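You operate a simulated robot arm through the tools that you are given. There is no shell and no other tool. Be economical: measure what you need, move in short steps, check, and stop when the job is done.

You are at the controls of a simulated robot arm. One attempt, no reset.

TASK
Press the length minus button two times. Shut the blue drawer. Take the green label roll from the green tray and put it in the white tray. Take the purple label roll from the green tray and put it in the yellow tray. Put the blue label roll from the orange tray in the blue crate. Open the left drawer of the pack bench. Any order will do.

It is judged by the outcome, as a careful person would: the job done as asked, and still so three seconds after it is handed in. It fails if anything else is knocked over, pushed out of place, dropped, spilled or broken.

THE ROBOT
A 7-joint arm with a vacuum gripper on a trunk, on a base that drives. Base frame: it is fixed to the floor where the robot stands at the start and does not move with it; the origin is under the middle of the robot, x ahead of it, y to its left, z up. Units: mm, degrees, N and s.
With the tool pointing down near the work surface it reaches from about 100 to 600 mm from the robot's upright axis, wherever it stands. Its first joint turns from -69.0 to 172.0 degrees. Places, roughly: blue crate [750, -3000, 1000]; blue drawer [600, -3000, 700]; blue label roll (7x7x6 cm) [-900, -4000, 800]; green label roll (7x7x6 cm) [-1000, -3800, 800]; left drawer of the pack bench [-3500, 300, 700]; length minus button [600, 0, 900]; purple label roll (7x7x6 cm) [-1100, -3700, 800]; white tray (23x19x4 cm) [700, -3300, 900]; yellow tray (23x19x4 cm) [-1100, -700, 800]. Payload 1.06 kg.
Tool frame: the origin (TCP) lies in the middle of the cups' lips, and z points out of the cups. The gripper has 1 cup of 24 mm across, covering 24 by 24 mm (tool x, y); the bellows give 8 mm. With the vacuum on, a cup seals on a smooth face that it is pressed against (1 to 4 N); it does not hold porous or soft things. The pull reaches 23 N.
Orientation is told as [roll, pitch, yaw] about the base's x, y, z axes, in that order, counted from this pose: with the cups facing straight down, the tool's x points along the base's -x, its y along +y and its z along -z.

THE INTERFACE
- The arm moves only by the tool play_rows. Its argument "targets" is a list of rows, each a list of 7 numbers: the shift along the tool's x, y, z in mm, then the turn, a rotation vector about the tool's x, y, z in degrees, then the vacuum: 1 switches it on, 0 off. In form: [[x, y, z, wx, wy, wz, vacuum], ...]. A call has 1 to 10 rows; each row shifts and turns the commanded pose from where the row before left it, along the tool's axes as they then stand. Rows are played at 5 a second. More than 50 mm and 8.6 degrees between two rows, or a gripper value outside its range, and nothing of the call is played. A pose out of reach is approached as far as the arm can. The call stops where the force on the tool passes 40 N (or 10 N more than at its start, if that is more) or the arm is blocked; 0.2 s more then pass. The pull builds up within a second once a cup has sealed. Time passes only in rows, and 0.2 s behind the last, so rows that do not move give it time. The reply holds the time, the measured pose of the TCP, the force on the tool along the base axes and the pull of the vacuum, in the units named above and with some noise, with the torque about the TCP (base axes, N m) and any sound that the robot's microphone picked up.
- Cameras (640 x 400 px; columns grow to the right, rows downward): "scene" is now at [163.1, -21.3, 1249.5]; the picture's right is [-0.12, -0.99, 0.00], its down [-0.47, 0.06, -0.88] and it looks along [0.88, -0.11, -0.47] (base axes); focal length 220 px, centre (320, 200). "wrist" rides on the gripper at [78, 19, -96] in the tool frame; the picture's right is [-0.24, 0.97, 0.00], its down [-0.71, -0.17, -0.68] and it looks along [-0.67, -0.16, 0.73] (tool axes); focal length 243 px, centre (320, 200). There is no depth. A picture from a camera that has moved, and an enlarged one, comes with that camera's place and axes in the base frame and with its lens. The place of the scene camera against the robot may be out by one fixed shift of up to 12 mm in any direction.
- camera(camera): a new picture of that camera. The clock stands still meanwhile.
- move_column(by): slides the trunk up (or, below 0, down) by that many mm; the arm and the scene camera ride with it, the base frame stays. It gives what a move gives, with no picture.
- steer(legs): drives the robot by 1 to 6 legs, each [ahead, left, turn to the left] in mm, mm and degrees, along the robot's own axes; the way and the turn of a leg run together, so that a leg with both is an arc; at most 1500 mm and 180 degrees a leg. The arm and the cameras ride along, it lands a little off, and it stops where it bumps. It gives what a move gives.
- aim_head(pan, tilt): turns the head with the scene camera to pan (to the left, within 80 degrees either way) and tilt (down, from -29 to 69), counted from straight ahead of the robot. It gives what a move gives.
- inspect(camera, box): a new picture of the part [left, top, right, bottom] of that camera's present view, enlarged. The clock stands still meanwhile.
- finish_job(): hands the job in; it is judged then, once.

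Work in short steps. Places have to be worked out from the pictures, the camera data and where the tool is seen: move nearer, look again, correct. Check each grasp and each placing, and mend what went wrong. You have 165 turns and 120 pictures in all, those below and enlarged ones among them. Switch the vacuum off and draw the arm clear of the work before you hand the job in, unless the task says otherwise; then end with one line.

The tools are called after ">>>" by a JSON object that holds its "name" and its "arguments". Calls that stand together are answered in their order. play_rows: Moves the arm, as the interface text tells. Its arguments: {"type":"object","properties":{"targets":{"type":"array"}},"required":["targets"]} The other tools are called the same way: move_column (by) slides the trunk up or down; steer (legs) drives the base; aim_head (pan, tilt) turns the head that bears the scene camera; camera (camera) takes a picture; inspect (camera, box) takes an enlarged picture of a part of a camera's view; finish_job () hands the job in.

At the start:

```text
time: 0.0
tcp_pos: [271.1, -50.9, 1140.0]
tcp_rot: [-0.1, 0.1, 0.0]
force: [-0.9, 0.5, -0.1]
torque: [-0.02, -0.01, -0.02]
pull: 0.1
trunk travel left (down, up): [-400.0, 92.0]
robot x, y, heading: [-0.3, 0.8, -0.3]
head pan, tilt: [-7.0, 28.1]
```

scene: 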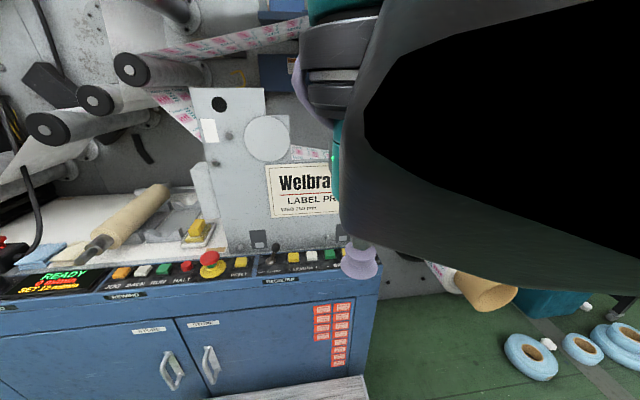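
wrist: 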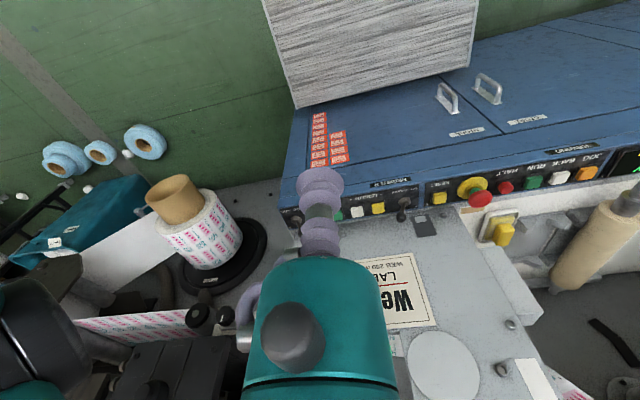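

The panel with the buttons is ahead; I enlarge it to read the labels.

>>> {"name": "inspect", "arguments": {"camera": "scene", "box": [220, 220, 380, 320]}}

>>> {"name": "inspect", "arguments": {"camera": "wrist", "box": [270, 160, 430, 260]}}

```text
4.00 times, centred on (300, 270) of scene
camera zoom: at [163.1, -21.3, 1249.5], right [-0.12, -0.99, 0.0], down [-0.47, 0.06, -0.88], along [0.88, -0.11, -0.47], focal length 880 px, centre (400, -80)
```

zoom: 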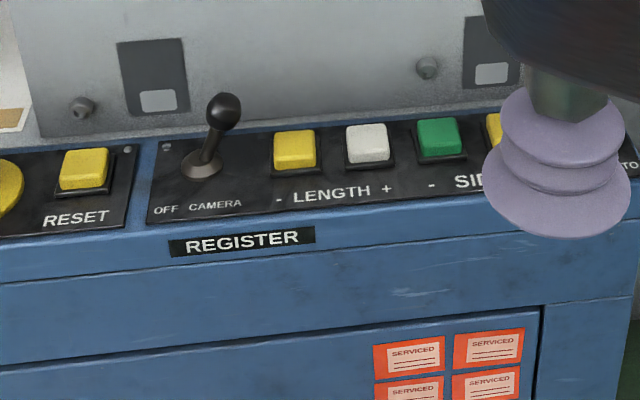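

```text
4.00 times, centred on (350, 210) of wrist
camera zoom: at [192.2, -32.6, 1235.4], right [0.24, 0.97, 0.0], down [0.71, -0.17, 0.68], along [0.67, -0.16, -0.73], focal length 970 px, centre (200, 160)
```

zoom: 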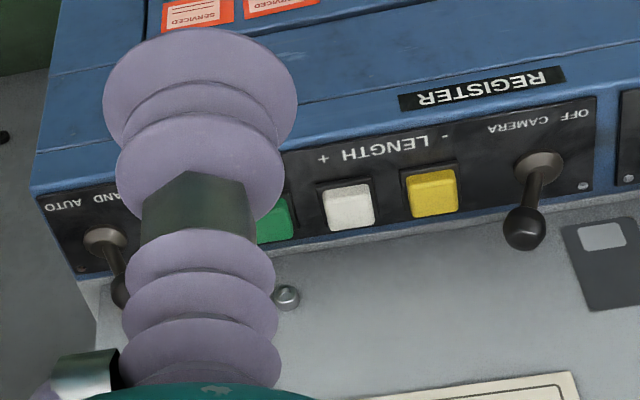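

The yellow button left of LENGTH is "length minus"; it seems to lie near x≈550–600, y≈0, z≈860–900. I move the tool nearer at height to triangulate better.

>>> {"name": "play_rows", "arguments": {"targets": [[-40, 9, 18, 0, 0, 0, 0], [-40, 9, 18, 0, 0, 0, 0], [-40, 9, 18, 0, 0, 0, 0], [-40, 9, 18, 0, 0, 0, 0], [-40, 9, 18, 0, 0, 0, 0], [0, 0, 0, 0, 0, 0, 0]]}}

>>> {"name": "camera", "arguments": {"camera": "wrist"}}

```text
time: 1.4
tcp_pos: [470.1, -5.4, 1048.4]
tcp_rot: [-0.1, -0.1, 0.0]
force: [0.7, -0.3, -0.1]
torque: [-0.01, 0.02, 0.02]
pull: 0.1
trunk travel left (down, up): [-400.0, 92.0]
robot x, y, heading: [-1.7, 0.3, 0.0]
head pan, tilt: [-7.0, 28.1]
```

```text
115 pictures are left
camera wrist: at [391.7, 13.5, 1144.4], right [0.23, 0.97, 0.0], down [0.71, -0.17, 0.69], along [0.67, -0.16, -0.73], focal length 243 px, centre (320, 200)
```

wrist: 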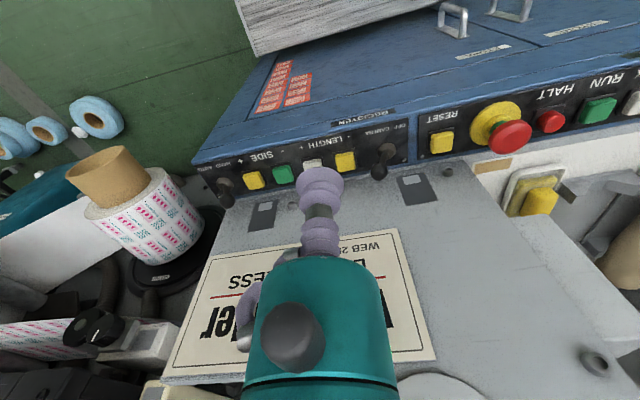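

Triangulating from both wrist pictures puts the button near (577, 3, 875). I move closer and look again to measure it and the panel's slope.

>>> {"name": "play_rows", "arguments": {"targets": [[-30, 3, 30, 0, 0, 0, 0], [-30, 3, 30, 0, 0, 0, 0], [0, 2, 25, 0, 0, 0, 0], [0, 0, 0, 0, 0, 0, 0]]}}

>>> {"name": "camera", "arguments": {"camera": "wrist"}}

>>> {"name": "camera", "arguments": {"camera": "scene"}}

```text
time: 2.4
tcp_pos: [533.0, 2.6, 963.0]
tcp_rot: [0.0, 0.0, 0.0]
force: [0.3, -0.5, -0.4]
torque: [0.02, 0.0, -0.04]
pull: 0.0
trunk travel left (down, up): [-400.0, 92.0]
robot x, y, heading: [1.9, -0.9, -0.1]
head pan, tilt: [-7.0, 28.1]
```

```text
114 pictures are left
camera wrist: at [453.7, 20.8, 1059.3], right [0.23, 0.97, 0.0], down [0.71, -0.17, 0.68], along [0.67, -0.16, -0.73], focal length 243 px, centre (320, 200)
```

wrist: 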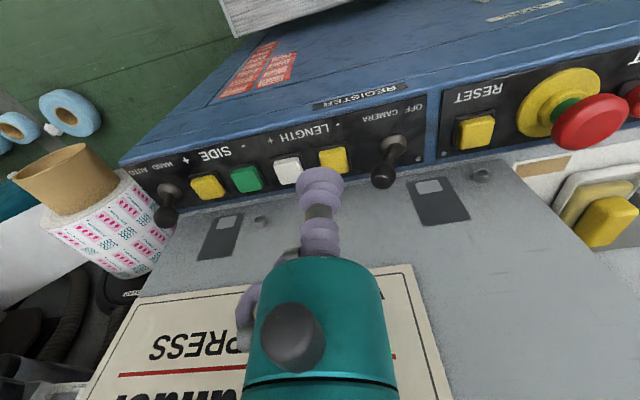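

```text
113 pictures are left
camera scene: at [163.0, -21.3, 1249.5], right [-0.12, -0.99, 0.0], down [-0.47, 0.06, -0.88], along [0.88, -0.11, -0.47], focal length 220 px, centre (320, 200)
```

scene: 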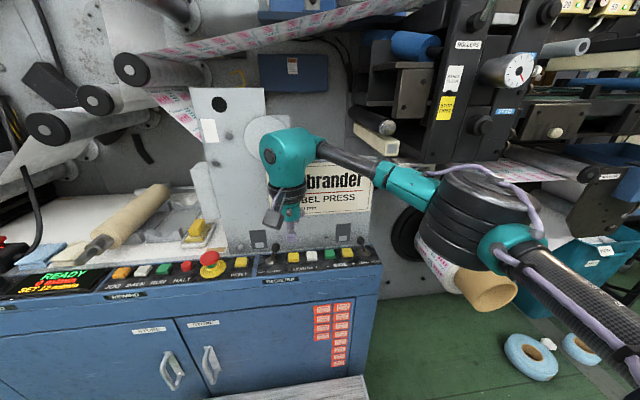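

Button confirmed at ≈(577, 3, 875), on a panel sloping about 25–30° towards me. I tilt the tool along the panel normal and stand off about 60 mm.

>>> {"name": "play_rows", "arguments": {"targets": [[-18, 0.4, 33, 0, 0, 0, 0], [0, 0, 0, 0, -8.4, 0, 0], [0, 0, 0, 0, -8.3, 0, 0], [0, 0, 0, 0, -8.3, 0, 0], [0, 0, 0, 0, 0, 0, 0]]}}

>>> {"name": "inspect", "arguments": {"camera": "wrist", "box": [220, 100, 420, 225]}}

>>> {"name": "inspect", "arguments": {"camera": "scene", "box": [240, 200, 360, 275]}}

```text
time: 3.6
tcp_pos: [550.4, 3.3, 930.6]
tcp_rot: [0.0, -25.2, 0.0]
force: [-0.6, 0.3, 1.0]
torque: [0.01, -0.02, 0.01]
pull: 0.1
trunk travel left (down, up): [-400.0, 92.0]
robot x, y, heading: [0.2, 0.4, -0.0]
head pan, tilt: [-7.0, 28.1]
```

```text
3.20 times, centred on (320, 162) of wrist
camera zoom: at [437.4, 20.8, 984.5], right [0.21, 0.97, 0.1], down [0.35, -0.17, 0.92], along [0.91, -0.16, -0.38], focal length 776 px, centre (320, 320)
```

zoom: 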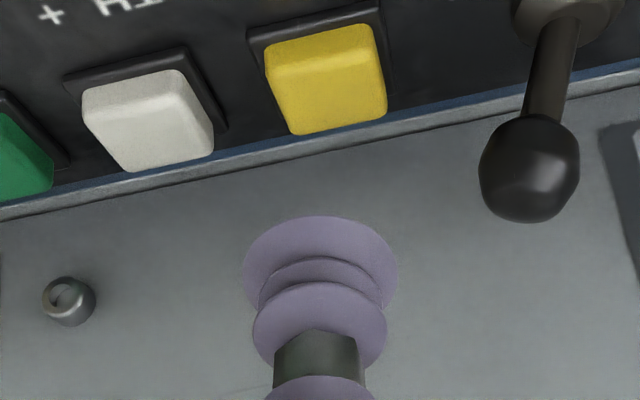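

```text
5.33 times, centred on (300, 238) of scene
camera zoom: at [163.1, -21.3, 1249.5], right [-0.12, -0.99, 0.0], down [-0.47, 0.06, -0.88], along [0.88, -0.11, -0.47], focal length 1174 px, centre (427, 0)
```

zoom: 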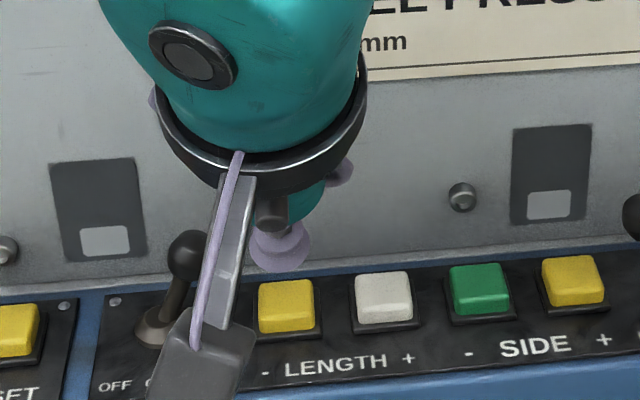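

The tool axis points at the button within a couple of mm, about 75 mm away. I advance to just short of it.

>>> {"name": "play_rows", "arguments": {"targets": [[-1, 1, 30, 0, 0, 0, 0], [-1, 0, 28, 0, 0, 0, 0], [0, 0, 0, 0, 0, 0, 0]]}}

>>> {"name": "inspect", "arguments": {"camera": "wrist", "box": [220, 100, 420, 225]}}

```text
time: 4.4
tcp_pos: [576.2, 2.9, 879.7]
tcp_rot: [0.0, -25.0, 0.0]
force: [-0.4, -0.5, 0.7]
torque: [0.0, 0.01, 0.02]
pull: 0.0
trunk travel left (down, up): [-400.0, 92.0]
robot x, y, heading: [-0.3, -2.3, 0.2]
head pan, tilt: [-7.0, 28.1]
```

```text
3.20 times, centred on (320, 162) of wrist
camera zoom: at [464.1, 21.9, 932.8], right [0.21, 0.97, 0.1], down [0.35, -0.17, 0.92], along [0.91, -0.16, -0.38], focal length 776 px, centre (320, 320)
```

zoom: 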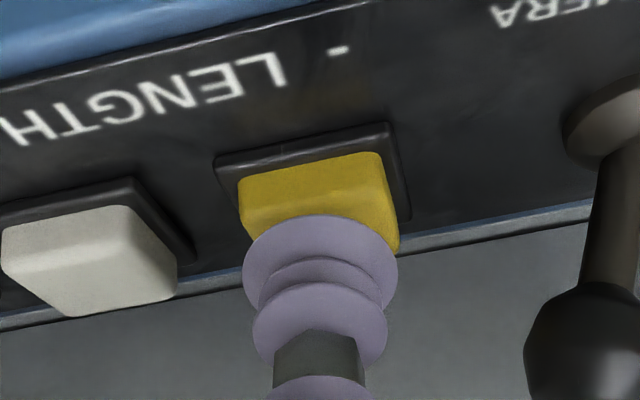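

Cup is centred over the button, a little off it. I creep on in small steps and watch the force.

>>> {"name": "play_rows", "arguments": {"targets": [[0, 0, 4, 0, 0, 0, 0], [0, 0, 4, 0, 0, 0, 0], [0, 0, 3, 0, 0, 0, 0], [0, 0, 3, 0, 0, 0, 0]]}}

```text
time: 5.4
tcp_pos: [581.5, 2.7, 866.6]
tcp_rot: [0.0, -25.0, 0.0]
force: [-1.1, 0.5, 0.3]
torque: [-0.02, -0.05, 0.02]
pull: 0.1
trunk travel left (down, up): [-400.0, 92.0]
robot x, y, heading: [0.0, 0.8, 0.0]
head pan, tilt: [-7.0, 28.1]
```

Force is still near zero; I look at the gap.

>>> {"name": "inspect", "arguments": {"camera": "wrist", "box": [220, 100, 420, 225]}}

>>> {"name": "inspect", "arguments": {"camera": "scene", "box": [240, 200, 360, 275]}}

```text
3.20 times, centred on (320, 162) of wrist
camera zoom: at [469.5, 21.4, 920.6], right [0.21, 0.97, 0.1], down [0.35, -0.17, 0.92], along [0.91, -0.16, -0.38], focal length 776 px, centre (320, 320)
```

zoom: 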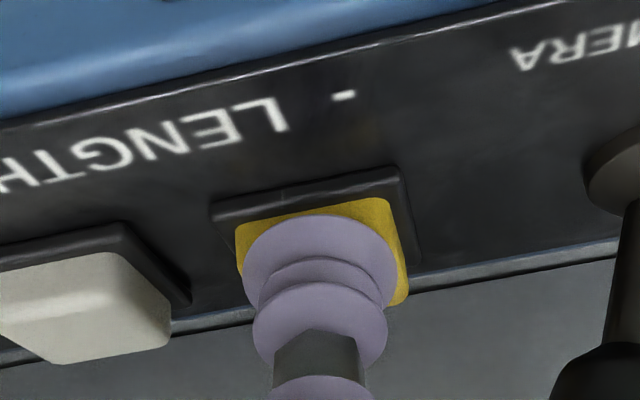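

```text
5.33 times, centred on (300, 238) of scene
camera zoom: at [163.1, -21.3, 1249.5], right [-0.12, -0.99, 0.0], down [-0.47, 0.06, -0.88], along [0.88, -0.11, -0.47], focal length 1174 px, centre (427, 0)
```

zoom: 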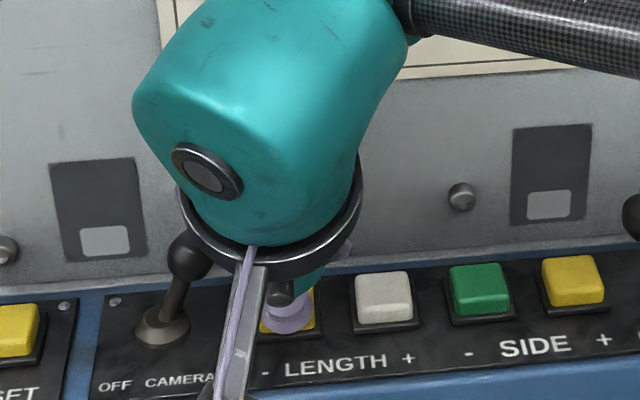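

The cup is squarely over the button and almost touching; I press on by small steps.

>>> {"name": "play_rows", "arguments": {"targets": [[0, 0.5, 2, 0, 0, 0, 0], [0, 0, 2, 0, 0, 0, 0], [0, 0, 2, 0, 0, 0, 0], [0, 0, 2, 0, 0, 0, 0]]}}

```text
time: 6.4
tcp_pos: [585.2, 4.8, 859.4]
tcp_rot: [0.0, -25.0, -0.1]
force: [-1.2, -1.1, 1.5]
torque: [0.01, 0.0, 0.04]
pull: 0.1
trunk travel left (down, up): [-400.0, 92.0]
robot x, y, heading: [1.3, 1.9, 0.2]
head pan, tilt: [-7.0, 28.1]
heard: click
```

A click: first press. I back off fully to release.

>>> {"name": "play_rows", "arguments": {"targets": [[0, 0, -5, 0, 0, 0, 0], [0, 0, -7, 0, 0, 0, 0], [0, 0, 0, 0, 0, 0, 0], [0, 0, 0, 0, 0, 0, 0]]}}

>>> {"name": "inspect", "arguments": {"camera": "wrist", "box": [220, 100, 420, 225]}}

```text
time: 7.4
tcp_pos: [580.5, 3.5, 871.4]
tcp_rot: [0.1, -25.0, 0.0]
force: [0.3, -0.3, -0.4]
torque: [0.03, -0.03, -0.01]
pull: 0.1
trunk travel left (down, up): [-400.0, 92.0]
robot x, y, heading: [2.2, 4.3, 0.0]
head pan, tilt: [-7.0, 28.1]
```

```text
3.20 times, centred on (320, 162) of wrist
camera zoom: at [467.7, 22.4, 924.9], right [0.21, 0.97, 0.1], down [0.35, -0.17, 0.92], along [0.91, -0.16, -0.38], focal length 776 px, centre (320, 320)
```

zoom: 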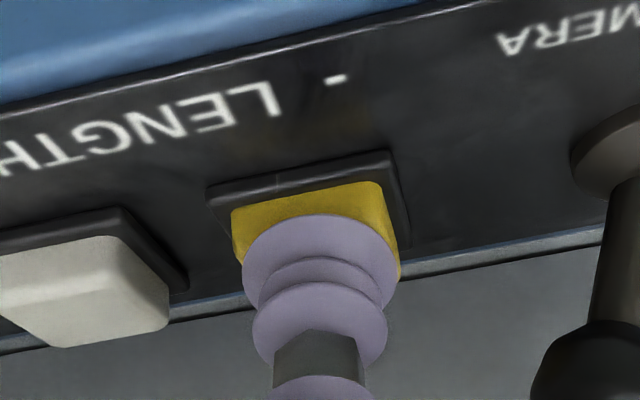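

Released. Second press with the same path, then release.

>>> {"name": "play_rows", "arguments": {"targets": [[0, 0, 6, 0, 0, 0, 0], [0, 0, 2, 0, 0, 0, 0], [0, 0, 2, 0, 0, 0, 0], [0, 0, 2, 0, 0, 0, 0]]}}

```text
time: 8.4
tcp_pos: [583.7, 3.6, 861.2]
tcp_rot: [0.1, -24.9, 0.0]
force: [-1.5, 0.3, 2.1]
torque: [0.04, 0.05, 0.01]
pull: 0.2
trunk travel left (down, up): [-400.0, 92.0]
robot x, y, heading: [-0.2, -2.6, 0.0]
head pan, tilt: [-7.0, 28.1]
heard: click
```

Second click heard. I retract along the normal, level the tool and fold back toward the starting pose.

>>> {"name": "play_rows", "arguments": {"targets": [[0, 0, -20, 0, 0, 0, 0], [0, 0, -40, 0, 0, 0, 0], [0, 0, -40, 0, 8.3, 0, 0], [0, 0, -40, 0, 8.3, 0, 0], [0, 0, -40, 0, 8.4, 0, 0], [45, -5, -20, 0, 0, 0, 0], [45, -10, -20, 0, 0, 0, 0], [45, -10, -20, 0, 0, 0, 0], [45, -10, -20, 0, 0, 0, 0], [40, -10, -10, 0, 0, 0, 0]]}}

>>> {"name": "aim_head", "arguments": {"pan": -75, "tilt": 25}}

>>> {"name": "camera", "arguments": {"camera": "scene"}}

```text
refused: row 7 steps farther than a row can; nothing moved
```

```text
time: 9.8
tcp_pos: [585.9, 4.3, 860.7]
tcp_rot: [0.0, -25.0, 0.1]
force: [-1.7, 0.9, 1.7]
torque: [-0.01, 0.0, -0.03]
pull: 0.1
trunk travel left (down, up): [-400.0, 92.0]
robot x, y, heading: [0.9, 0.7, -0.1]
head pan, tilt: [-75.0, 25.0]
```

```text
106 pictures are left
camera scene: at [96.2, -99.0, 1254.5], right [-0.97, -0.26, 0.0], down [-0.11, 0.41, -0.91], along [0.24, -0.88, -0.42], focal length 220 px, centre (320, 200)
```

scene: 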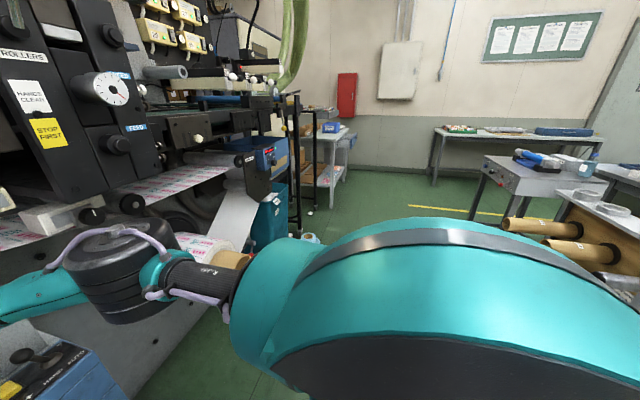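

A row was too long; I replay the retreat with shorter rows.

>>> {"name": "play_rows", "arguments": {"targets": [[0, 0, -20, 0, 0, 0, 0], [0, 0, -40, 0, 0, 0, 0], [0, 0, -40, 0, 8.3, 0, 0], [0, 0, -40, 0, 8.3, 0, 0], [0, 0, -40, 0, 8.3, 0, 0], [45, -5, -15, 0, 0, 0, 0], [45, -10, -15, 0, 0, 0, 0], [45, -10, -15, 0, 0, 0, 0], [45, -10, -15, 0, 0, 0, 0], [40, -10, -10, 0, 0, 0, 0]]}}

>>> {"name": "camera", "arguments": {"camera": "scene"}}

```text
time: 12.0
tcp_pos: [304.3, -41.3, 1098.5]
tcp_rot: [0.0, -0.1, 0.1]
force: [0.9, -0.6, 0.8]
torque: [-0.03, -0.01, 0.01]
pull: 0.1
trunk travel left (down, up): [-400.0, 92.0]
robot x, y, heading: [-0.8, 1.0, 0.2]
head pan, tilt: [-75.0, 25.0]
```

```text
105 pictures are left
camera scene: at [96.1, -99.1, 1254.5], right [-0.97, -0.26, 0.0], down [-0.11, 0.41, -0.91], along [0.23, -0.88, -0.42], focal length 220 px, centre (320, 200)
```

scene: 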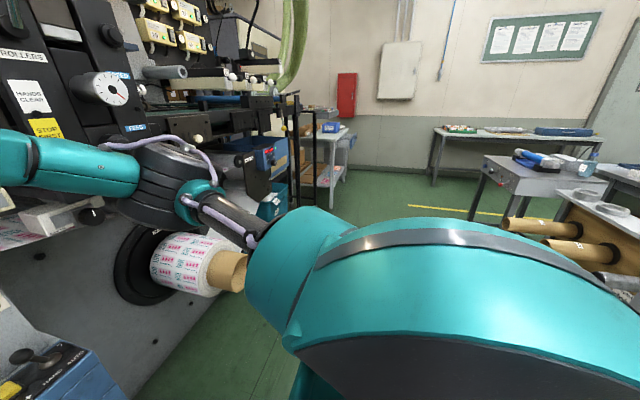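

Arm is folded back. I back away from the press a little, then turn right toward the rest of the room and look.

>>> {"name": "steer", "arguments": {"legs": [[-200, 0, 0], [0, 0, -60]]}}

>>> {"name": "aim_head", "arguments": {"pan": 0, "tilt": 25}}

>>> {"name": "camera", "arguments": {"camera": "scene"}}

>>> {"name": "aim_head", "arguments": {"pan": -75, "tilt": 30}}

>>> {"name": "camera", "arguments": {"camera": "scene"}}

```text
time: 16.2
tcp_pos: [-79.0, -286.4, 1098.7]
tcp_rot: [0.0, -0.1, -60.4]
force: [-0.3, 0.1, 0.2]
torque: [-0.04, -0.03, 0.03]
pull: 0.0
trunk travel left (down, up): [-400.0, 92.0]
robot x, y, heading: [-198.9, -3.4, -60.3]
head pan, tilt: [-75.0, 25.0]
```

```text
time: 17.7
tcp_pos: [-79.5, -285.8, 1097.7]
tcp_rot: [0.0, -0.1, -60.3]
force: [-0.2, 0.1, 0.1]
torque: [0.0, 0.02, -0.01]
pull: 0.1
trunk travel left (down, up): [-400.0, 92.0]
robot x, y, heading: [-198.3, 2.1, -60.3]
head pan, tilt: [0.0, 25.0]
```

```text
104 pictures are left
camera scene: at [-115.1, -154.9, 1254.5], right [-0.87, -0.49, 0.0], down [-0.21, 0.37, -0.91], along [0.45, -0.79, -0.42], focal length 220 px, centre (320, 200)
```

scene: 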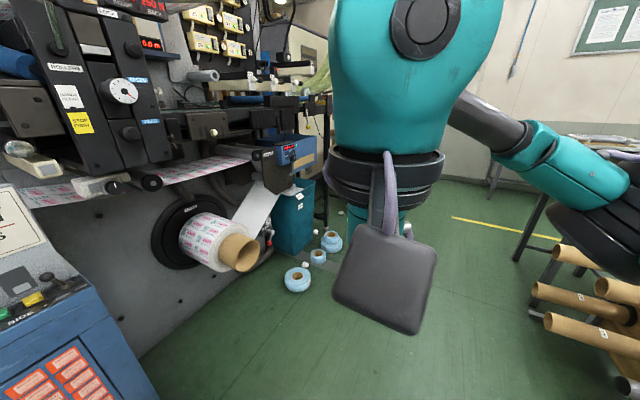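

```text
time: 19.2
tcp_pos: [-79.5, -285.6, 1098.2]
tcp_rot: [0.0, -0.1, -60.4]
force: [0.1, -1.5, 0.5]
torque: [-0.01, 0.03, -0.01]
pull: 0.1
trunk travel left (down, up): [-400.0, 92.0]
robot x, y, heading: [-199.3, -2.5, -60.3]
head pan, tilt: [-75.0, 30.0]
```

```text
103 pictures are left
camera scene: at [-224.9, -138.3, 1246.5], right [-0.7, 0.71, 0.0], down [0.36, 0.35, -0.87], along [-0.62, -0.61, -0.5], focal length 220 px, centre (320, 200)
```

scene: 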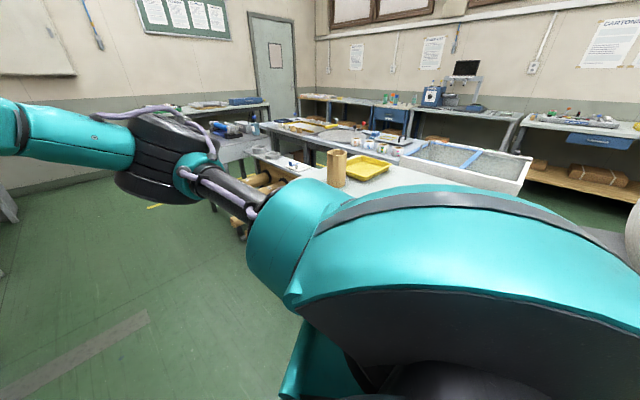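

The aisle runs along -y at about x≈0 to the right of the press. I face -y, shift into the aisle and drive forward, then look.

>>> {"name": "aim_head", "arguments": {"pan": -20, "tilt": 25}}

>>> {"name": "steer", "arguments": {"legs": [[0, 0, -29.7], [0, 200, 0], [1000, 0, 0]]}}

>>> {"name": "camera", "arguments": {"camera": "scene"}}

```text
time: 20.4
tcp_pos: [-78.9, -284.3, 1097.8]
tcp_rot: [0.0, -0.2, -60.4]
force: [0.6, -0.5, -0.1]
torque: [0.0, 0.02, -0.01]
pull: 0.2
trunk travel left (down, up): [-400.0, 92.0]
robot x, y, heading: [-193.8, 0.8, -60.4]
head pan, tilt: [-20.0, 25.0]
```

```text
time: 24.9
tcp_pos: [-39.4, -321.7, 1097.8]
tcp_rot: [0.0, -0.1, -91.1]
force: [0.9, -0.1, -0.1]
torque: [0.0, -0.03, -0.02]
pull: 0.0
trunk travel left (down, up): [-400.0, 92.0]
robot x, y, heading: [1.7, -16.4, -90.9]
head pan, tilt: [-20.0, 25.0]
stopped in leg 3: the robot was blocked; the commanded pose is now the measured one
```

```text
102 pictures are left
camera scene: at [-29.9, -186.3, 1254.5], right [-0.93, 0.36, 0.0], down [0.15, 0.39, -0.91], along [-0.32, -0.85, -0.42], focal length 220 px, centre (320, 200)
```

scene: 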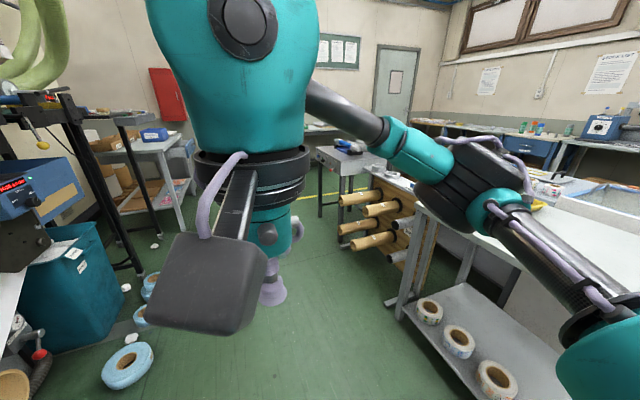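

The robot is blocked straight away in the forward leg; I look down-left and down-right to find what it touches.

>>> {"name": "aim_head", "arguments": {"pan": 50, "tilt": 60}}

>>> {"name": "camera", "arguments": {"camera": "scene"}}

>>> {"name": "aim_head", "arguments": {"pan": 0, "tilt": 69}}

>>> {"name": "camera", "arguments": {"camera": "scene"}}

```text
time: 26.3
tcp_pos: [-39.7, -321.5, 1097.7]
tcp_rot: [0.0, -0.2, -91.1]
force: [-0.2, 0.9, 0.1]
torque: [-0.03, 0.02, -0.04]
pull: 0.1
trunk travel left (down, up): [-400.0, 92.0]
robot x, y, heading: [2.7, -15.5, -91.0]
head pan, tilt: [50.0, 60.0]
```

```text
101 pictures are left
camera scene: at [53.4, -144.1, 1204.5], right [-0.66, -0.75, 0.0], down [-0.65, 0.57, -0.5], along [0.38, -0.33, -0.87], focal length 220 px, centre (320, 200)
```

scene: 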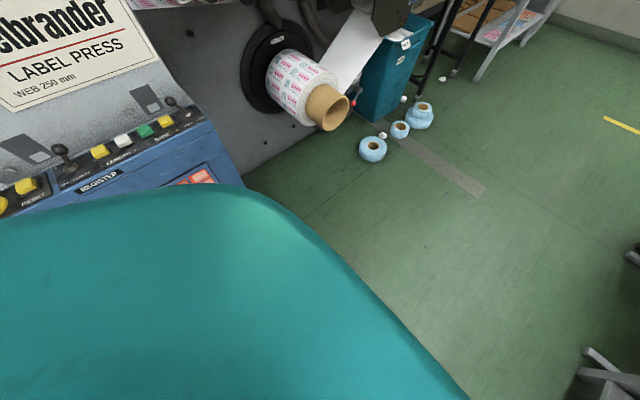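

```text
time: 27.4
tcp_pos: [-39.2, -321.0, 1097.9]
tcp_rot: [0.0, -0.2, -91.1]
force: [0.0, 0.2, -0.8]
torque: [0.02, -0.02, 0.0]
pull: 0.1
trunk travel left (down, up): [-400.0, 92.0]
robot x, y, heading: [3.3, -19.1, -90.8]
head pan, tilt: [0.0, 68.8]
```

```text
100 pictures are left
camera scene: at [2.2, -156.3, 1195.1], right [-1.0, 0.02, 0.0], down [0.01, 0.93, -0.36], along [-0.01, -0.36, -0.93], focal length 220 px, centre (320, 200)
```

scene: 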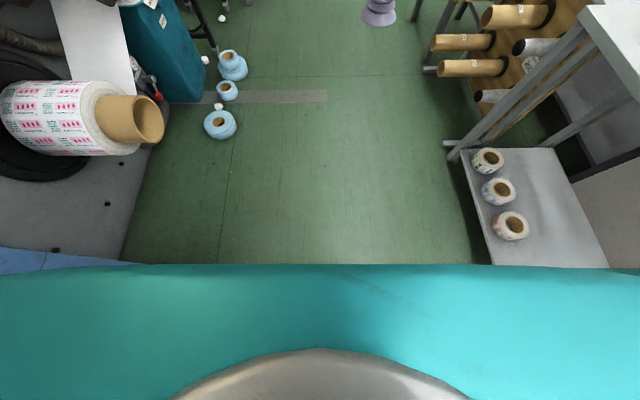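

Floor ahead looks clear; I check the right and the left flank beside the base.

>>> {"name": "aim_head", "arguments": {"pan": -75, "tilt": 60}}

>>> {"name": "camera", "arguments": {"camera": "scene"}}

>>> {"name": "aim_head", "arguments": {"pan": 80, "tilt": 40}}

>>> {"name": "camera", "arguments": {"camera": "scene"}}

```text
time: 28.9
tcp_pos: [-39.2, -321.4, 1098.7]
tcp_rot: [0.0, -0.1, -91.0]
force: [-0.2, -0.1, -0.4]
torque: [0.02, 0.0, -0.02]
pull: 0.0
trunk travel left (down, up): [-400.0, 92.0]
robot x, y, heading: [5.0, -15.1, -90.9]
head pan, tilt: [-75.0, 60.0]
```

```text
99 pictures are left
camera scene: at [-61.6, -116.6, 1204.4], right [-0.24, 0.97, 0.0], down [0.84, 0.21, -0.5], along [-0.48, -0.12, -0.87], focal length 220 px, centre (320, 200)
```

scene: 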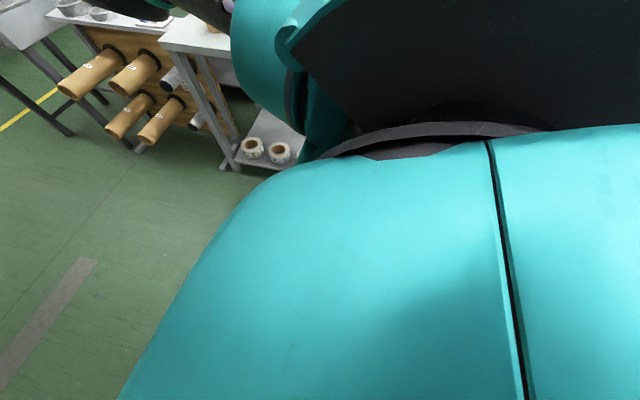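

```text
time: 31.3
tcp_pos: [-39.8, -320.5, 1099.0]
tcp_rot: [0.0, -0.1, -91.0]
force: [0.0, 0.2, 0.5]
torque: [-0.03, 0.04, 0.0]
pull: 0.1
trunk travel left (down, up): [-400.0, 92.0]
robot x, y, heading: [3.0, -17.5, -91.0]
head pan, tilt: [80.0, 40.0]
```

```text
98 pictures are left
camera scene: at [86.5, -116.6, 1231.2], right [-0.19, -0.98, 0.0], down [-0.63, 0.12, -0.77], along [0.75, -0.15, -0.64], focal length 220 px, centre (320, 200)
```

scene: 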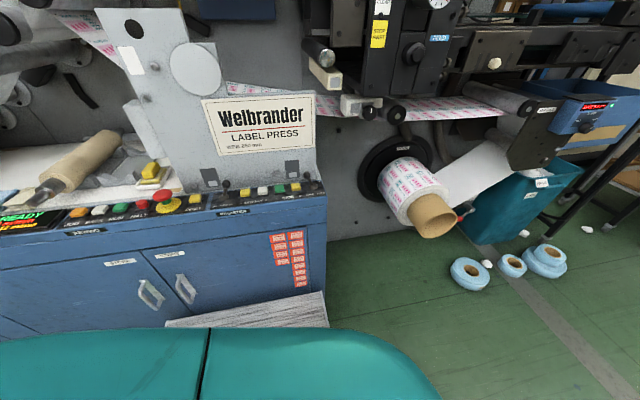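

A low grey step in front of the press cabinet lies beside my left flank. I sidestep right to the aisle's middle (x≈-130) and try forward.

>>> {"name": "steer", "arguments": {"legs": [[0, -140, 0], [600, 0, 0]]}}

```text
time: 36.2
tcp_pos: [-185.5, -912.6, 1097.9]
tcp_rot: [0.0, -0.2, -90.3]
force: [0.1, 0.3, -0.1]
torque: [0.01, 0.0, 0.01]
pull: 0.0
trunk travel left (down, up): [-400.0, 92.0]
robot x, y, heading: [-141.9, -608.1, -90.4]
head pan, tilt: [80.0, 40.0]
```

Clear now. I drive on 900 mm and look ahead.

>>> {"name": "steer", "arguments": {"legs": [[900, 0, 0]]}}

>>> {"name": "aim_head", "arguments": {"pan": -30, "tilt": 25}}

>>> {"name": "camera", "arguments": {"camera": "scene"}}

>>> {"name": "aim_head", "arguments": {"pan": 40, "tilt": 25}}

>>> {"name": "camera", "arguments": {"camera": "scene"}}

```text
time: 40.9
tcp_pos: [-192.2, -1815.0, 1098.2]
tcp_rot: [0.0, -0.1, -90.5]
force: [0.6, 0.3, 0.3]
torque: [0.0, 0.0, 0.03]
pull: 0.1
trunk travel left (down, up): [-400.0, 92.0]
robot x, y, heading: [-149.6, -1507.2, -90.4]
head pan, tilt: [80.0, 40.0]
```

```text
time: 42.8
tcp_pos: [-193.4, -1813.9, 1097.9]
tcp_rot: [0.1, -0.1, -90.4]
force: [0.6, 0.0, 0.0]
torque: [0.01, -0.04, 0.09]
pull: 0.2
trunk travel left (down, up): [-400.0, 92.0]
robot x, y, heading: [-151.4, -1507.6, -90.6]
head pan, tilt: [-30.0, 25.0]
```

```text
97 pictures are left
camera scene: at [-199.0, -1672.0, 1254.5], right [-0.86, 0.51, 0.0], down [0.21, 0.36, -0.91], along [-0.46, -0.78, -0.42], focal length 220 px, centre (320, 200)
```

scene: 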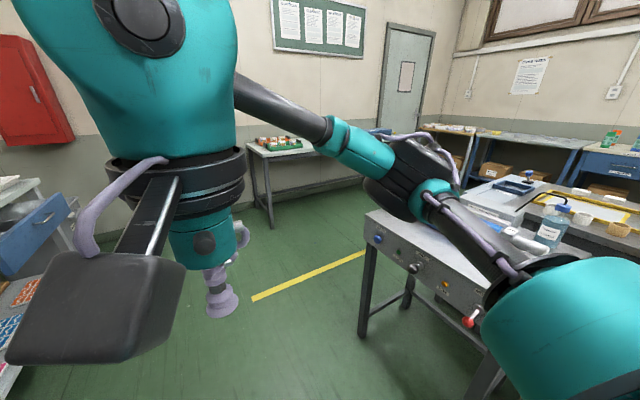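

```text
time: 44.2
tcp_pos: [-191.7, -1814.1, 1097.8]
tcp_rot: [0.0, -0.2, -90.6]
force: [0.9, 0.4, -0.2]
torque: [0.0, 0.01, -0.02]
pull: 0.1
trunk travel left (down, up): [-400.0, 92.0]
robot x, y, heading: [-148.9, -1510.2, -90.4]
head pan, tilt: [40.0, 25.0]
```

```text
96 pictures are left
camera scene: at [-93.8, -1663.7, 1254.5], right [-0.77, -0.64, 0.0], down [-0.27, 0.33, -0.91], along [0.58, -0.7, -0.42], focal length 220 px, centre (320, 200)
```

scene: 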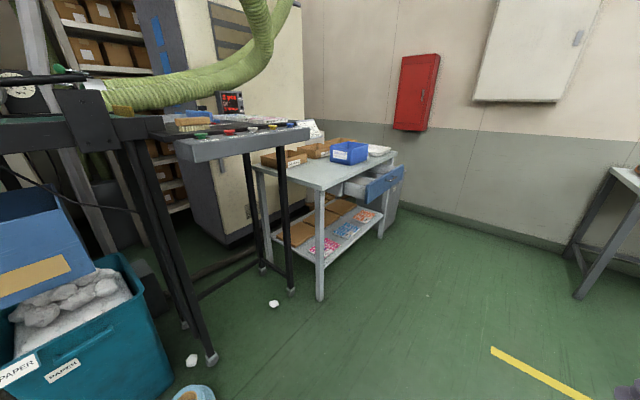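

The open blue drawer sticks out toward the aisle at about (470, -3060). I drive to y≈-3000 and turn to face it.

>>> {"name": "steer", "arguments": {"legs": [[1480, 0, 0], [0, 0, 90.5]]}}

>>> {"name": "aim_head", "arguments": {"pan": 0, "tilt": 35}}

>>> {"name": "camera", "arguments": {"camera": "scene"}}

>>> {"name": "camera", "arguments": {"camera": "wrist"}}

```text
time: 55.3
tcp_pos: [132.3, -3012.8, 1097.5]
tcp_rot: [0.0, -0.1, -0.6]
force: [0.3, -0.5, -0.1]
torque: [0.01, 0.01, 0.01]
pull: 0.0
trunk travel left (down, up): [-400.0, 92.0]
robot x, y, heading: [-175.7, -2971.1, -0.6]
head pan, tilt: [40.0, 25.0]
```

```text
time: 56.4
tcp_pos: [131.9, -3012.4, 1097.6]
tcp_rot: [0.0, -0.1, -0.8]
force: [0.0, 1.0, -0.4]
torque: [0.01, -0.01, 0.02]
pull: 0.0
trunk travel left (down, up): [-400.0, 92.0]
robot x, y, heading: [-175.8, -2967.9, -0.8]
head pan, tilt: [0.0, 35.0]
```

```text
95 pictures are left
camera scene: at [-13.9, -2980.4, 1238.8], right [-0.01, -1.0, 0.0], down [-0.57, 0.01, -0.82], along [0.82, -0.01, -0.57], focal length 220 px, centre (320, 200)
```

scene: 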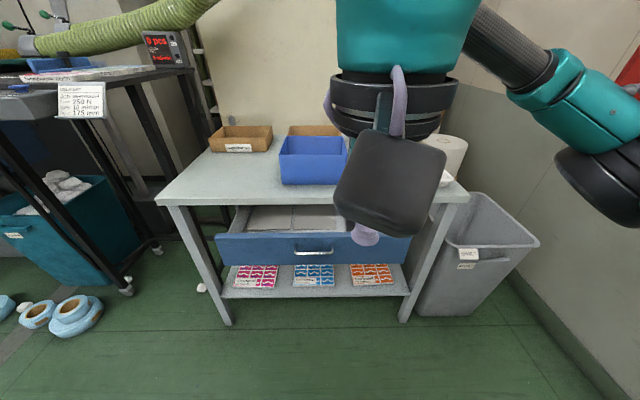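

```text
94 pictures are left
camera wrist: at [52.0, -2993.1, 1193.8], right [0.25, 0.97, 0.0], down [0.71, -0.18, 0.69], along [0.67, -0.17, -0.73], focal length 243 px, centre (320, 200)
```

wrist: 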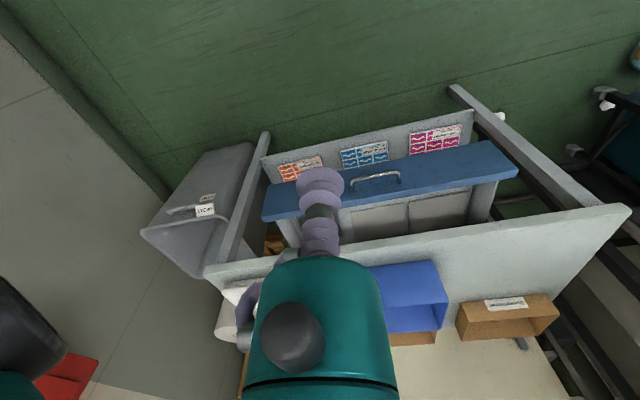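

Drawer front centre is at about (490, -2960, 680), open roughly 100 mm; the table edge is at x≈600. I lower the trunk, then turn the tool to point forward.

>>> {"name": "move_column", "arguments": {"by": -330}}

>>> {"name": "play_rows", "arguments": {"targets": [[-45, 0, 0, 0, 0, 0, 0], [-45, 0, 0, 0, 0, 0, 0], [-40, 0, 0, 0, -8.5, 0, 0], [0, 0, 0, 0, -8.5, 0, 0], [0, 0, 0, 0, -8.5, 0, 0], [0, 0, 0, 0, -8.5, 0, 0], [0, 0, 0, 0, -8.5, 0, 0], [0, 0, 0, 0, -8.5, 0, 0], [0, 0, 0, 0, -8.5, 0, 0], [0, 0, 0, 0, -8.5, 0, 0]]}}

>>> {"name": "camera", "arguments": {"camera": "scene"}}

>>> {"name": "camera", "arguments": {"camera": "wrist"}}

```text
time: 58.7
tcp_pos: [138.2, -3012.9, 836.6]
tcp_rot: [-0.5, 0.6, -1.3]
force: [5.7, -2.4, -7.0]
torque: [0.03, -0.19, 0.1]
pull: 0.1
trunk travel left (down, up): [-144.0, 348.0]
robot x, y, heading: [-175.8, -2968.5, -0.4]
head pan, tilt: [0.0, 35.0]
stopped: the force on the tool passed its limit at 71 N (the readings are from after the stop); the commanded pose is now the measured one
```

```text
time: 60.9
tcp_pos: [266.3, -3016.2, 835.9]
tcp_rot: [-0.8, -67.5, -0.4]
force: [-0.2, 0.6, -0.5]
torque: [-0.05, 0.0, 0.01]
pull: 0.1
trunk travel left (down, up): [-144.0, 348.0]
robot x, y, heading: [-175.6, -2966.5, -0.9]
head pan, tilt: [0.0, 35.0]
```

```text
93 pictures are left
camera scene: at [57.9, -2981.2, 972.7], right [-0.01, -1.0, 0.0], down [-0.57, 0.01, -0.82], along [0.82, -0.01, -0.57], focal length 220 px, centre (320, 200)
```

scene: 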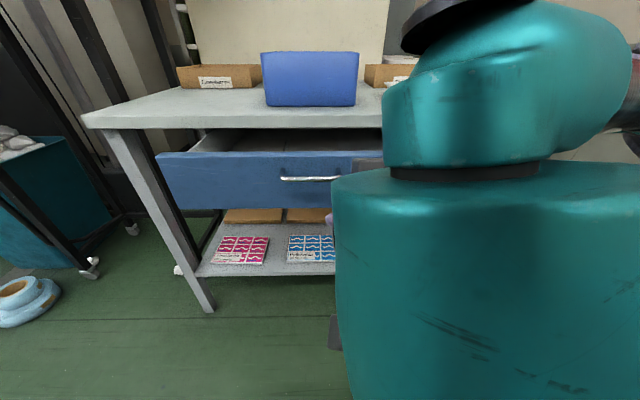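

```text
92 pictures are left
camera wrist: at [147.9, -2996.0, 800.4], right [0.11, 0.97, 0.21], down [-0.36, -0.16, 0.92], along [0.92, -0.18, 0.34], focal length 243 px, centre (320, 200)
```

wrist: 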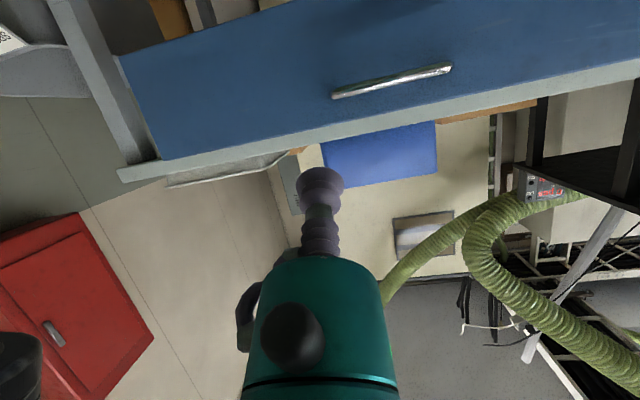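

The descent stopped on a contact with my own base, force is back to zero now. Both views place the handle at about (395, -2956, 788); I finish levelling the tool and lower to z≈785.

>>> {"name": "play_rows", "arguments": {"targets": [[23, 0, 10, 0, 0, 0, 0], [23, 0, 10, 0, 0, 0, 0], [0, 0, 0, 0, -8.5, 0, 0], [0, 0, 0, 0, -8.5, 0, 0], [0, 0, 0, 0, 0, 0, 0]]}}

>>> {"name": "camera", "arguments": {"camera": "wrist"}}

```text
time: 62.1
tcp_pos: [267.3, -3015.7, 785.5]
tcp_rot: [-4.1, -84.6, 3.0]
force: [-0.8, 0.3, 0.0]
torque: [0.01, 0.01, -0.02]
pull: 0.1
trunk travel left (down, up): [-144.0, 348.0]
robot x, y, heading: [-173.2, -2970.4, -0.6]
head pan, tilt: [0.0, 35.0]
```

```text
91 pictures are left
camera wrist: at [164.6, -2997.3, 717.6], right [0.04, 0.97, 0.23], down [-0.62, -0.15, 0.77], along [0.79, -0.17, 0.59], focal length 243 px, centre (320, 200)
```

wrist: 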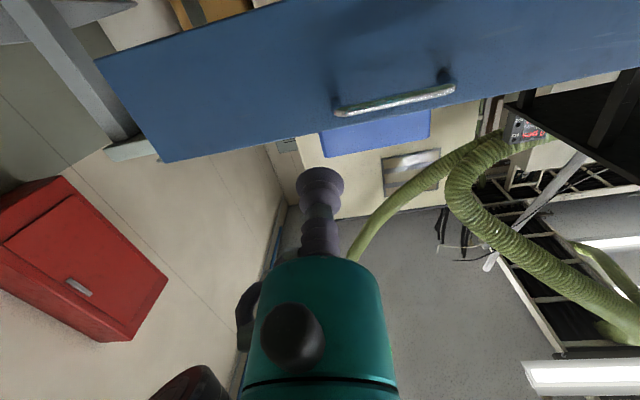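

Drawer face here spans z≈721–809 at x≈400. I aim at z≈768 and advance to near contact.

>>> {"name": "play_rows", "arguments": {"targets": [[17, 0, 20, 0, 0, 0, 0], [-3, 0, 40, 0, 0, 0, 0], [-3, 0, 40, 0, 0, 0, 0], [0, 0, 10, 0, 0, 0, 0], [0, 0, 0, 0, 0, 0, 0]]}}

>>> {"name": "camera", "arguments": {"camera": "wrist"}}

```text
time: 63.3
tcp_pos: [376.9, -3018.5, 765.8]
tcp_rot: [-4.1, -84.4, 3.0]
force: [0.8, 0.1, -0.7]
torque: [0.0, -0.03, -0.01]
pull: 0.1
trunk travel left (down, up): [-144.0, 348.0]
robot x, y, heading: [-174.1, -2968.3, -0.7]
head pan, tilt: [0.0, 35.0]
```

```text
90 pictures are left
camera wrist: at [273.0, -2999.3, 697.1], right [0.04, 0.97, 0.23], down [-0.62, -0.15, 0.77], along [0.79, -0.17, 0.59], focal length 243 px, centre (320, 200)
```

wrist: 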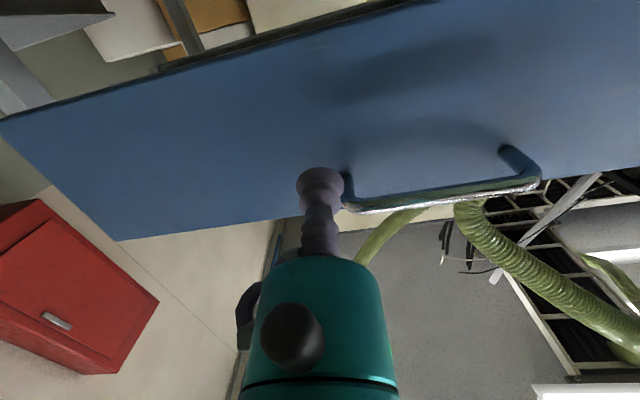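

The cup is right beside the handle; I shift it 20 mm away from it and push in small steps.

>>> {"name": "play_rows", "arguments": {"targets": [[0, -20, 0, 0, 0, 0, 0], [-1, 0, 15, 0, 0, 0, 0], [-1, 0, 15, 0, 0, 0, 0], [-1, 0, 15, 0, 0, 0, 0], [0, 0, 0, 0, 0, 0, 0]]}}

```text
time: 64.5
tcp_pos: [421.1, -3038.8, 764.5]
tcp_rot: [-3.8, -84.4, 2.7]
force: [-0.5, 1.0, -0.2]
torque: [-0.01, 0.0, 0.0]
pull: 0.2
trunk travel left (down, up): [-144.0, 348.0]
robot x, y, heading: [-174.0, -2969.9, -0.5]
head pan, tilt: [0.0, 35.0]
```

>>> {"name": "camera", "arguments": {"camera": "wrist"}}

```text
89 pictures are left
camera wrist: at [317.8, -3019.7, 694.9], right [0.04, 0.97, 0.23], down [-0.62, -0.15, 0.77], along [0.79, -0.17, 0.59], focal length 243 px, centre (320, 200)
```

wrist: 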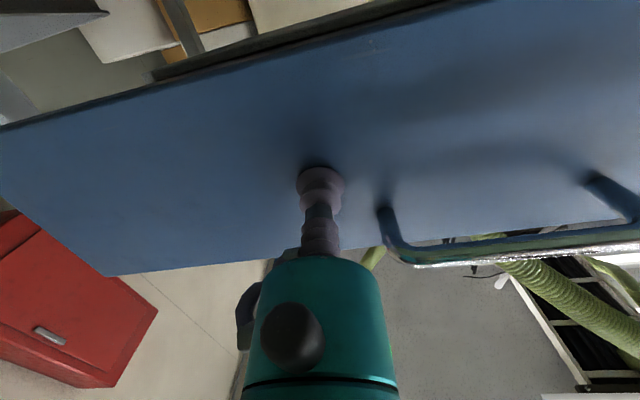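

The cup is at the face at x≈425. I push steadily, watching force.

>>> {"name": "play_rows", "arguments": {"targets": [[-1, 0, 12, 0, 0, 0, 0], [-1, 0, 12, 0, 0, 0, 0], [-1, 0, 12, 0, 0, 0, 0], [-1, 0, 12, 0, 0, 0, 0], [-1, 0, 12, 0, 0, 0, 0]]}}

```text
time: 65.7
tcp_pos: [481.9, -3040.8, 761.8]
tcp_rot: [-4.0, -84.3, 2.8]
force: [-0.2, 0.7, 0.5]
torque: [-0.01, 0.03, 0.05]
pull: 0.0
trunk travel left (down, up): [-144.0, 348.0]
robot x, y, heading: [-177.8, -2966.9, -0.6]
head pan, tilt: [0.0, 35.0]
```

>>> {"name": "camera", "arguments": {"camera": "wrist"}}

>>> {"name": "camera", "arguments": {"camera": "scene"}}

```text
88 pictures are left
camera wrist: at [378.2, -3021.4, 693.7], right [0.04, 0.97, 0.23], down [-0.62, -0.15, 0.77], along [0.79, -0.17, 0.59], focal length 243 px, centre (320, 200)
```

wrist: 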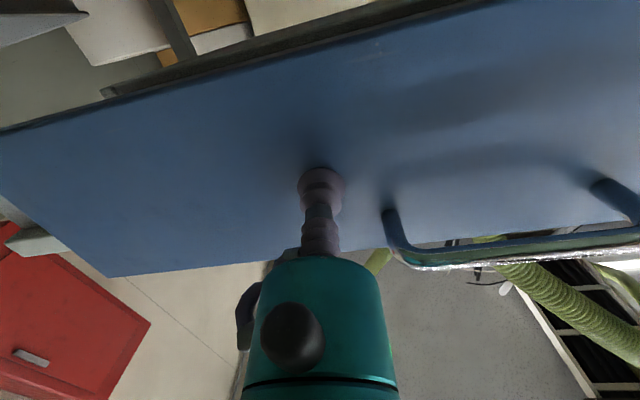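

```text
87 pictures are left
camera scene: at [58.0, -2981.2, 972.7], right [-0.01, -1.0, 0.0], down [-0.57, 0.01, -0.82], along [0.82, -0.01, -0.57], focal length 220 px, centre (320, 200)
```

scene: 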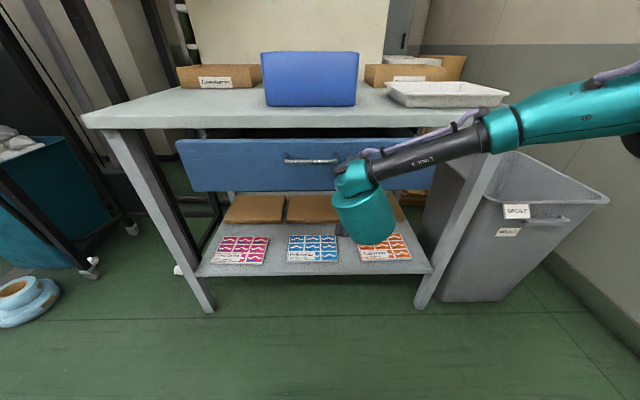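

The drawer is moving in. I keep pushing.

>>> {"name": "play_rows", "arguments": {"targets": [[-1, 0, 12, 0, 0, 0, 0], [-1, 0, 12, 0, 0, 0, 0], [-1, 0, 12, 0, 0, 0, 0], [-1, 0, 10, 0, 0, 0, 0], [-1, 0, 10, 0, 0, 0, 0], [0, 0, 0, 0, 0, 0, 0]]}}

>>> {"name": "camera", "arguments": {"camera": "scene"}}

```text
time: 67.1
tcp_pos: [537.2, -3042.0, 761.3]
tcp_rot: [-3.9, -84.4, 2.7]
force: [0.5, -0.3, 0.5]
torque: [0.02, 0.01, 0.0]
pull: 0.1
trunk travel left (down, up): [-144.0, 348.0]
robot x, y, heading: [-173.5, -2968.3, -0.8]
head pan, tilt: [0.0, 35.0]
```

```text
86 pictures are left
camera scene: at [57.9, -2981.2, 972.7], right [-0.01, -1.0, 0.0], down [-0.57, 0.01, -0.82], along [0.82, -0.01, -0.57], focal length 220 px, centre (320, 200)
```

scene: 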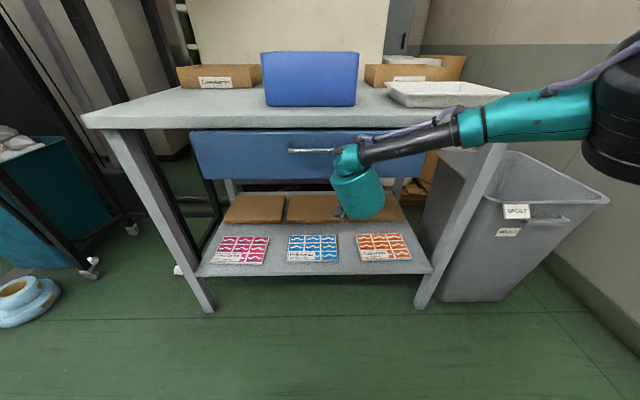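

Not yet against a stop (no force). I continue.

>>> {"name": "play_rows", "arguments": {"targets": [[-1, 0, 10, 0, 0, 0, 0], [-1, 0, 10, 0, 0, 0, 0], [-1, 0, 10, 0, 0, 0, 0], [-1, 0, 10, 0, 0, 0, 0], [0, 0, 0, 0, 0, 0, 0]]}}

>>> {"name": "inspect", "arguments": {"camera": "scene", "box": [160, 60, 480, 260]}}

```text
time: 68.3
tcp_pos: [576.5, -3043.2, 760.1]
tcp_rot: [-3.6, -84.2, 2.6]
force: [-22.8, -3.2, -6.4]
torque: [0.04, -0.29, 0.14]
pull: 0.1
trunk travel left (down, up): [-144.0, 348.0]
robot x, y, heading: [-175.8, -2967.9, -0.5]
head pan, tilt: [0.0, 35.0]
```

```text
2.00 times, centred on (320, 160) of scene
camera zoom: at [56.5, -2981.6, 972.9], right [-0.01, -1.0, 0.0], down [-0.57, 0.01, -0.82], along [0.82, -0.01, -0.57], focal length 440 px, centre (320, 280)
```

zoom: 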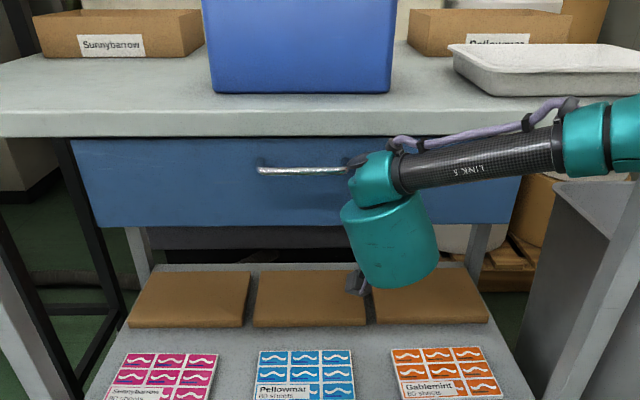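

Firm stop at 23 N: the drawer is shut. I retract and turn the tool back down while rising.

>>> {"name": "play_rows", "arguments": {"targets": [[0, 0, -40, 0, 0, 0, 0], [0, 0, -45, 0, 0, 0, 0], [0, 0, -45, 0, 0, 0, 0], [0, 0, -45, 0, 0, 0, 0], [0, 0, -45, 0, 0, 0, 0], [-20, 0, -30, 0, 0, 0, 0], [0, 0, 0, 0, 8.5, 0, 0], [0, 0, 0, 0, 8.5, 0, 0], [0, 0, 0, 0, 8.5, 0, 0], [0, 0, 0, 0, 8.5, 0, 0]]}}

>>> {"name": "play_rows", "arguments": {"targets": [[0, 0, -30, 0, 8.5, 0, 0], [0, 0, -30, 0, 8.5, 0, 0], [0, 0, -20, 0, 8.5, 0, 0], [0, 0, 0, 0, 8.5, 0, 0], [0, 0, 0, 0, 8.5, 0, 0], [0, 0, 0, 0, 8.0, 0, 0], [0, 0, 0, 0, 0, 0, 0]]}}

>>> {"name": "camera", "arguments": {"camera": "scene"}}

```text
time: 70.5
tcp_pos: [330.9, -3037.5, 806.6]
tcp_rot: [-0.6, -50.2, -0.7]
force: [0.0, 0.2, 0.2]
torque: [0.02, 0.02, 0.03]
pull: 0.1
trunk travel left (down, up): [-144.0, 348.0]
robot x, y, heading: [-173.9, -2972.3, -0.5]
head pan, tilt: [0.0, 35.0]
```

```text
time: 72.1
tcp_pos: [276.9, -3035.5, 865.0]
tcp_rot: [-0.3, 0.2, -1.3]
force: [0.3, -1.4, -0.4]
torque: [0.03, -0.02, -0.03]
pull: 0.1
trunk travel left (down, up): [-144.0, 348.0]
robot x, y, heading: [-171.6, -2969.9, -0.5]
head pan, tilt: [0.0, 35.0]
```

```text
84 pictures are left
camera scene: at [57.9, -2981.2, 972.7], right [-0.01, -1.0, 0.0], down [-0.57, 0.01, -0.82], along [0.82, -0.01, -0.57], focal length 220 px, centre (320, 200)
```

scene: 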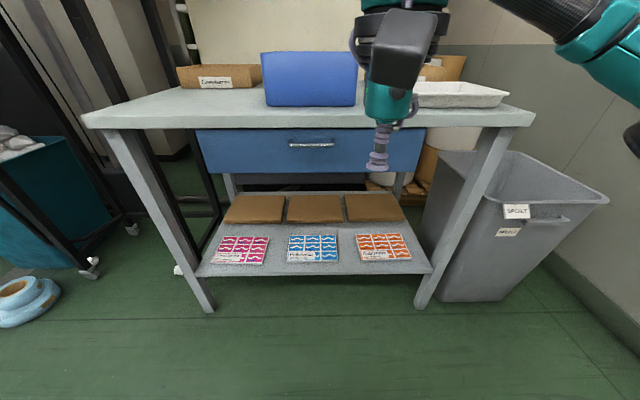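

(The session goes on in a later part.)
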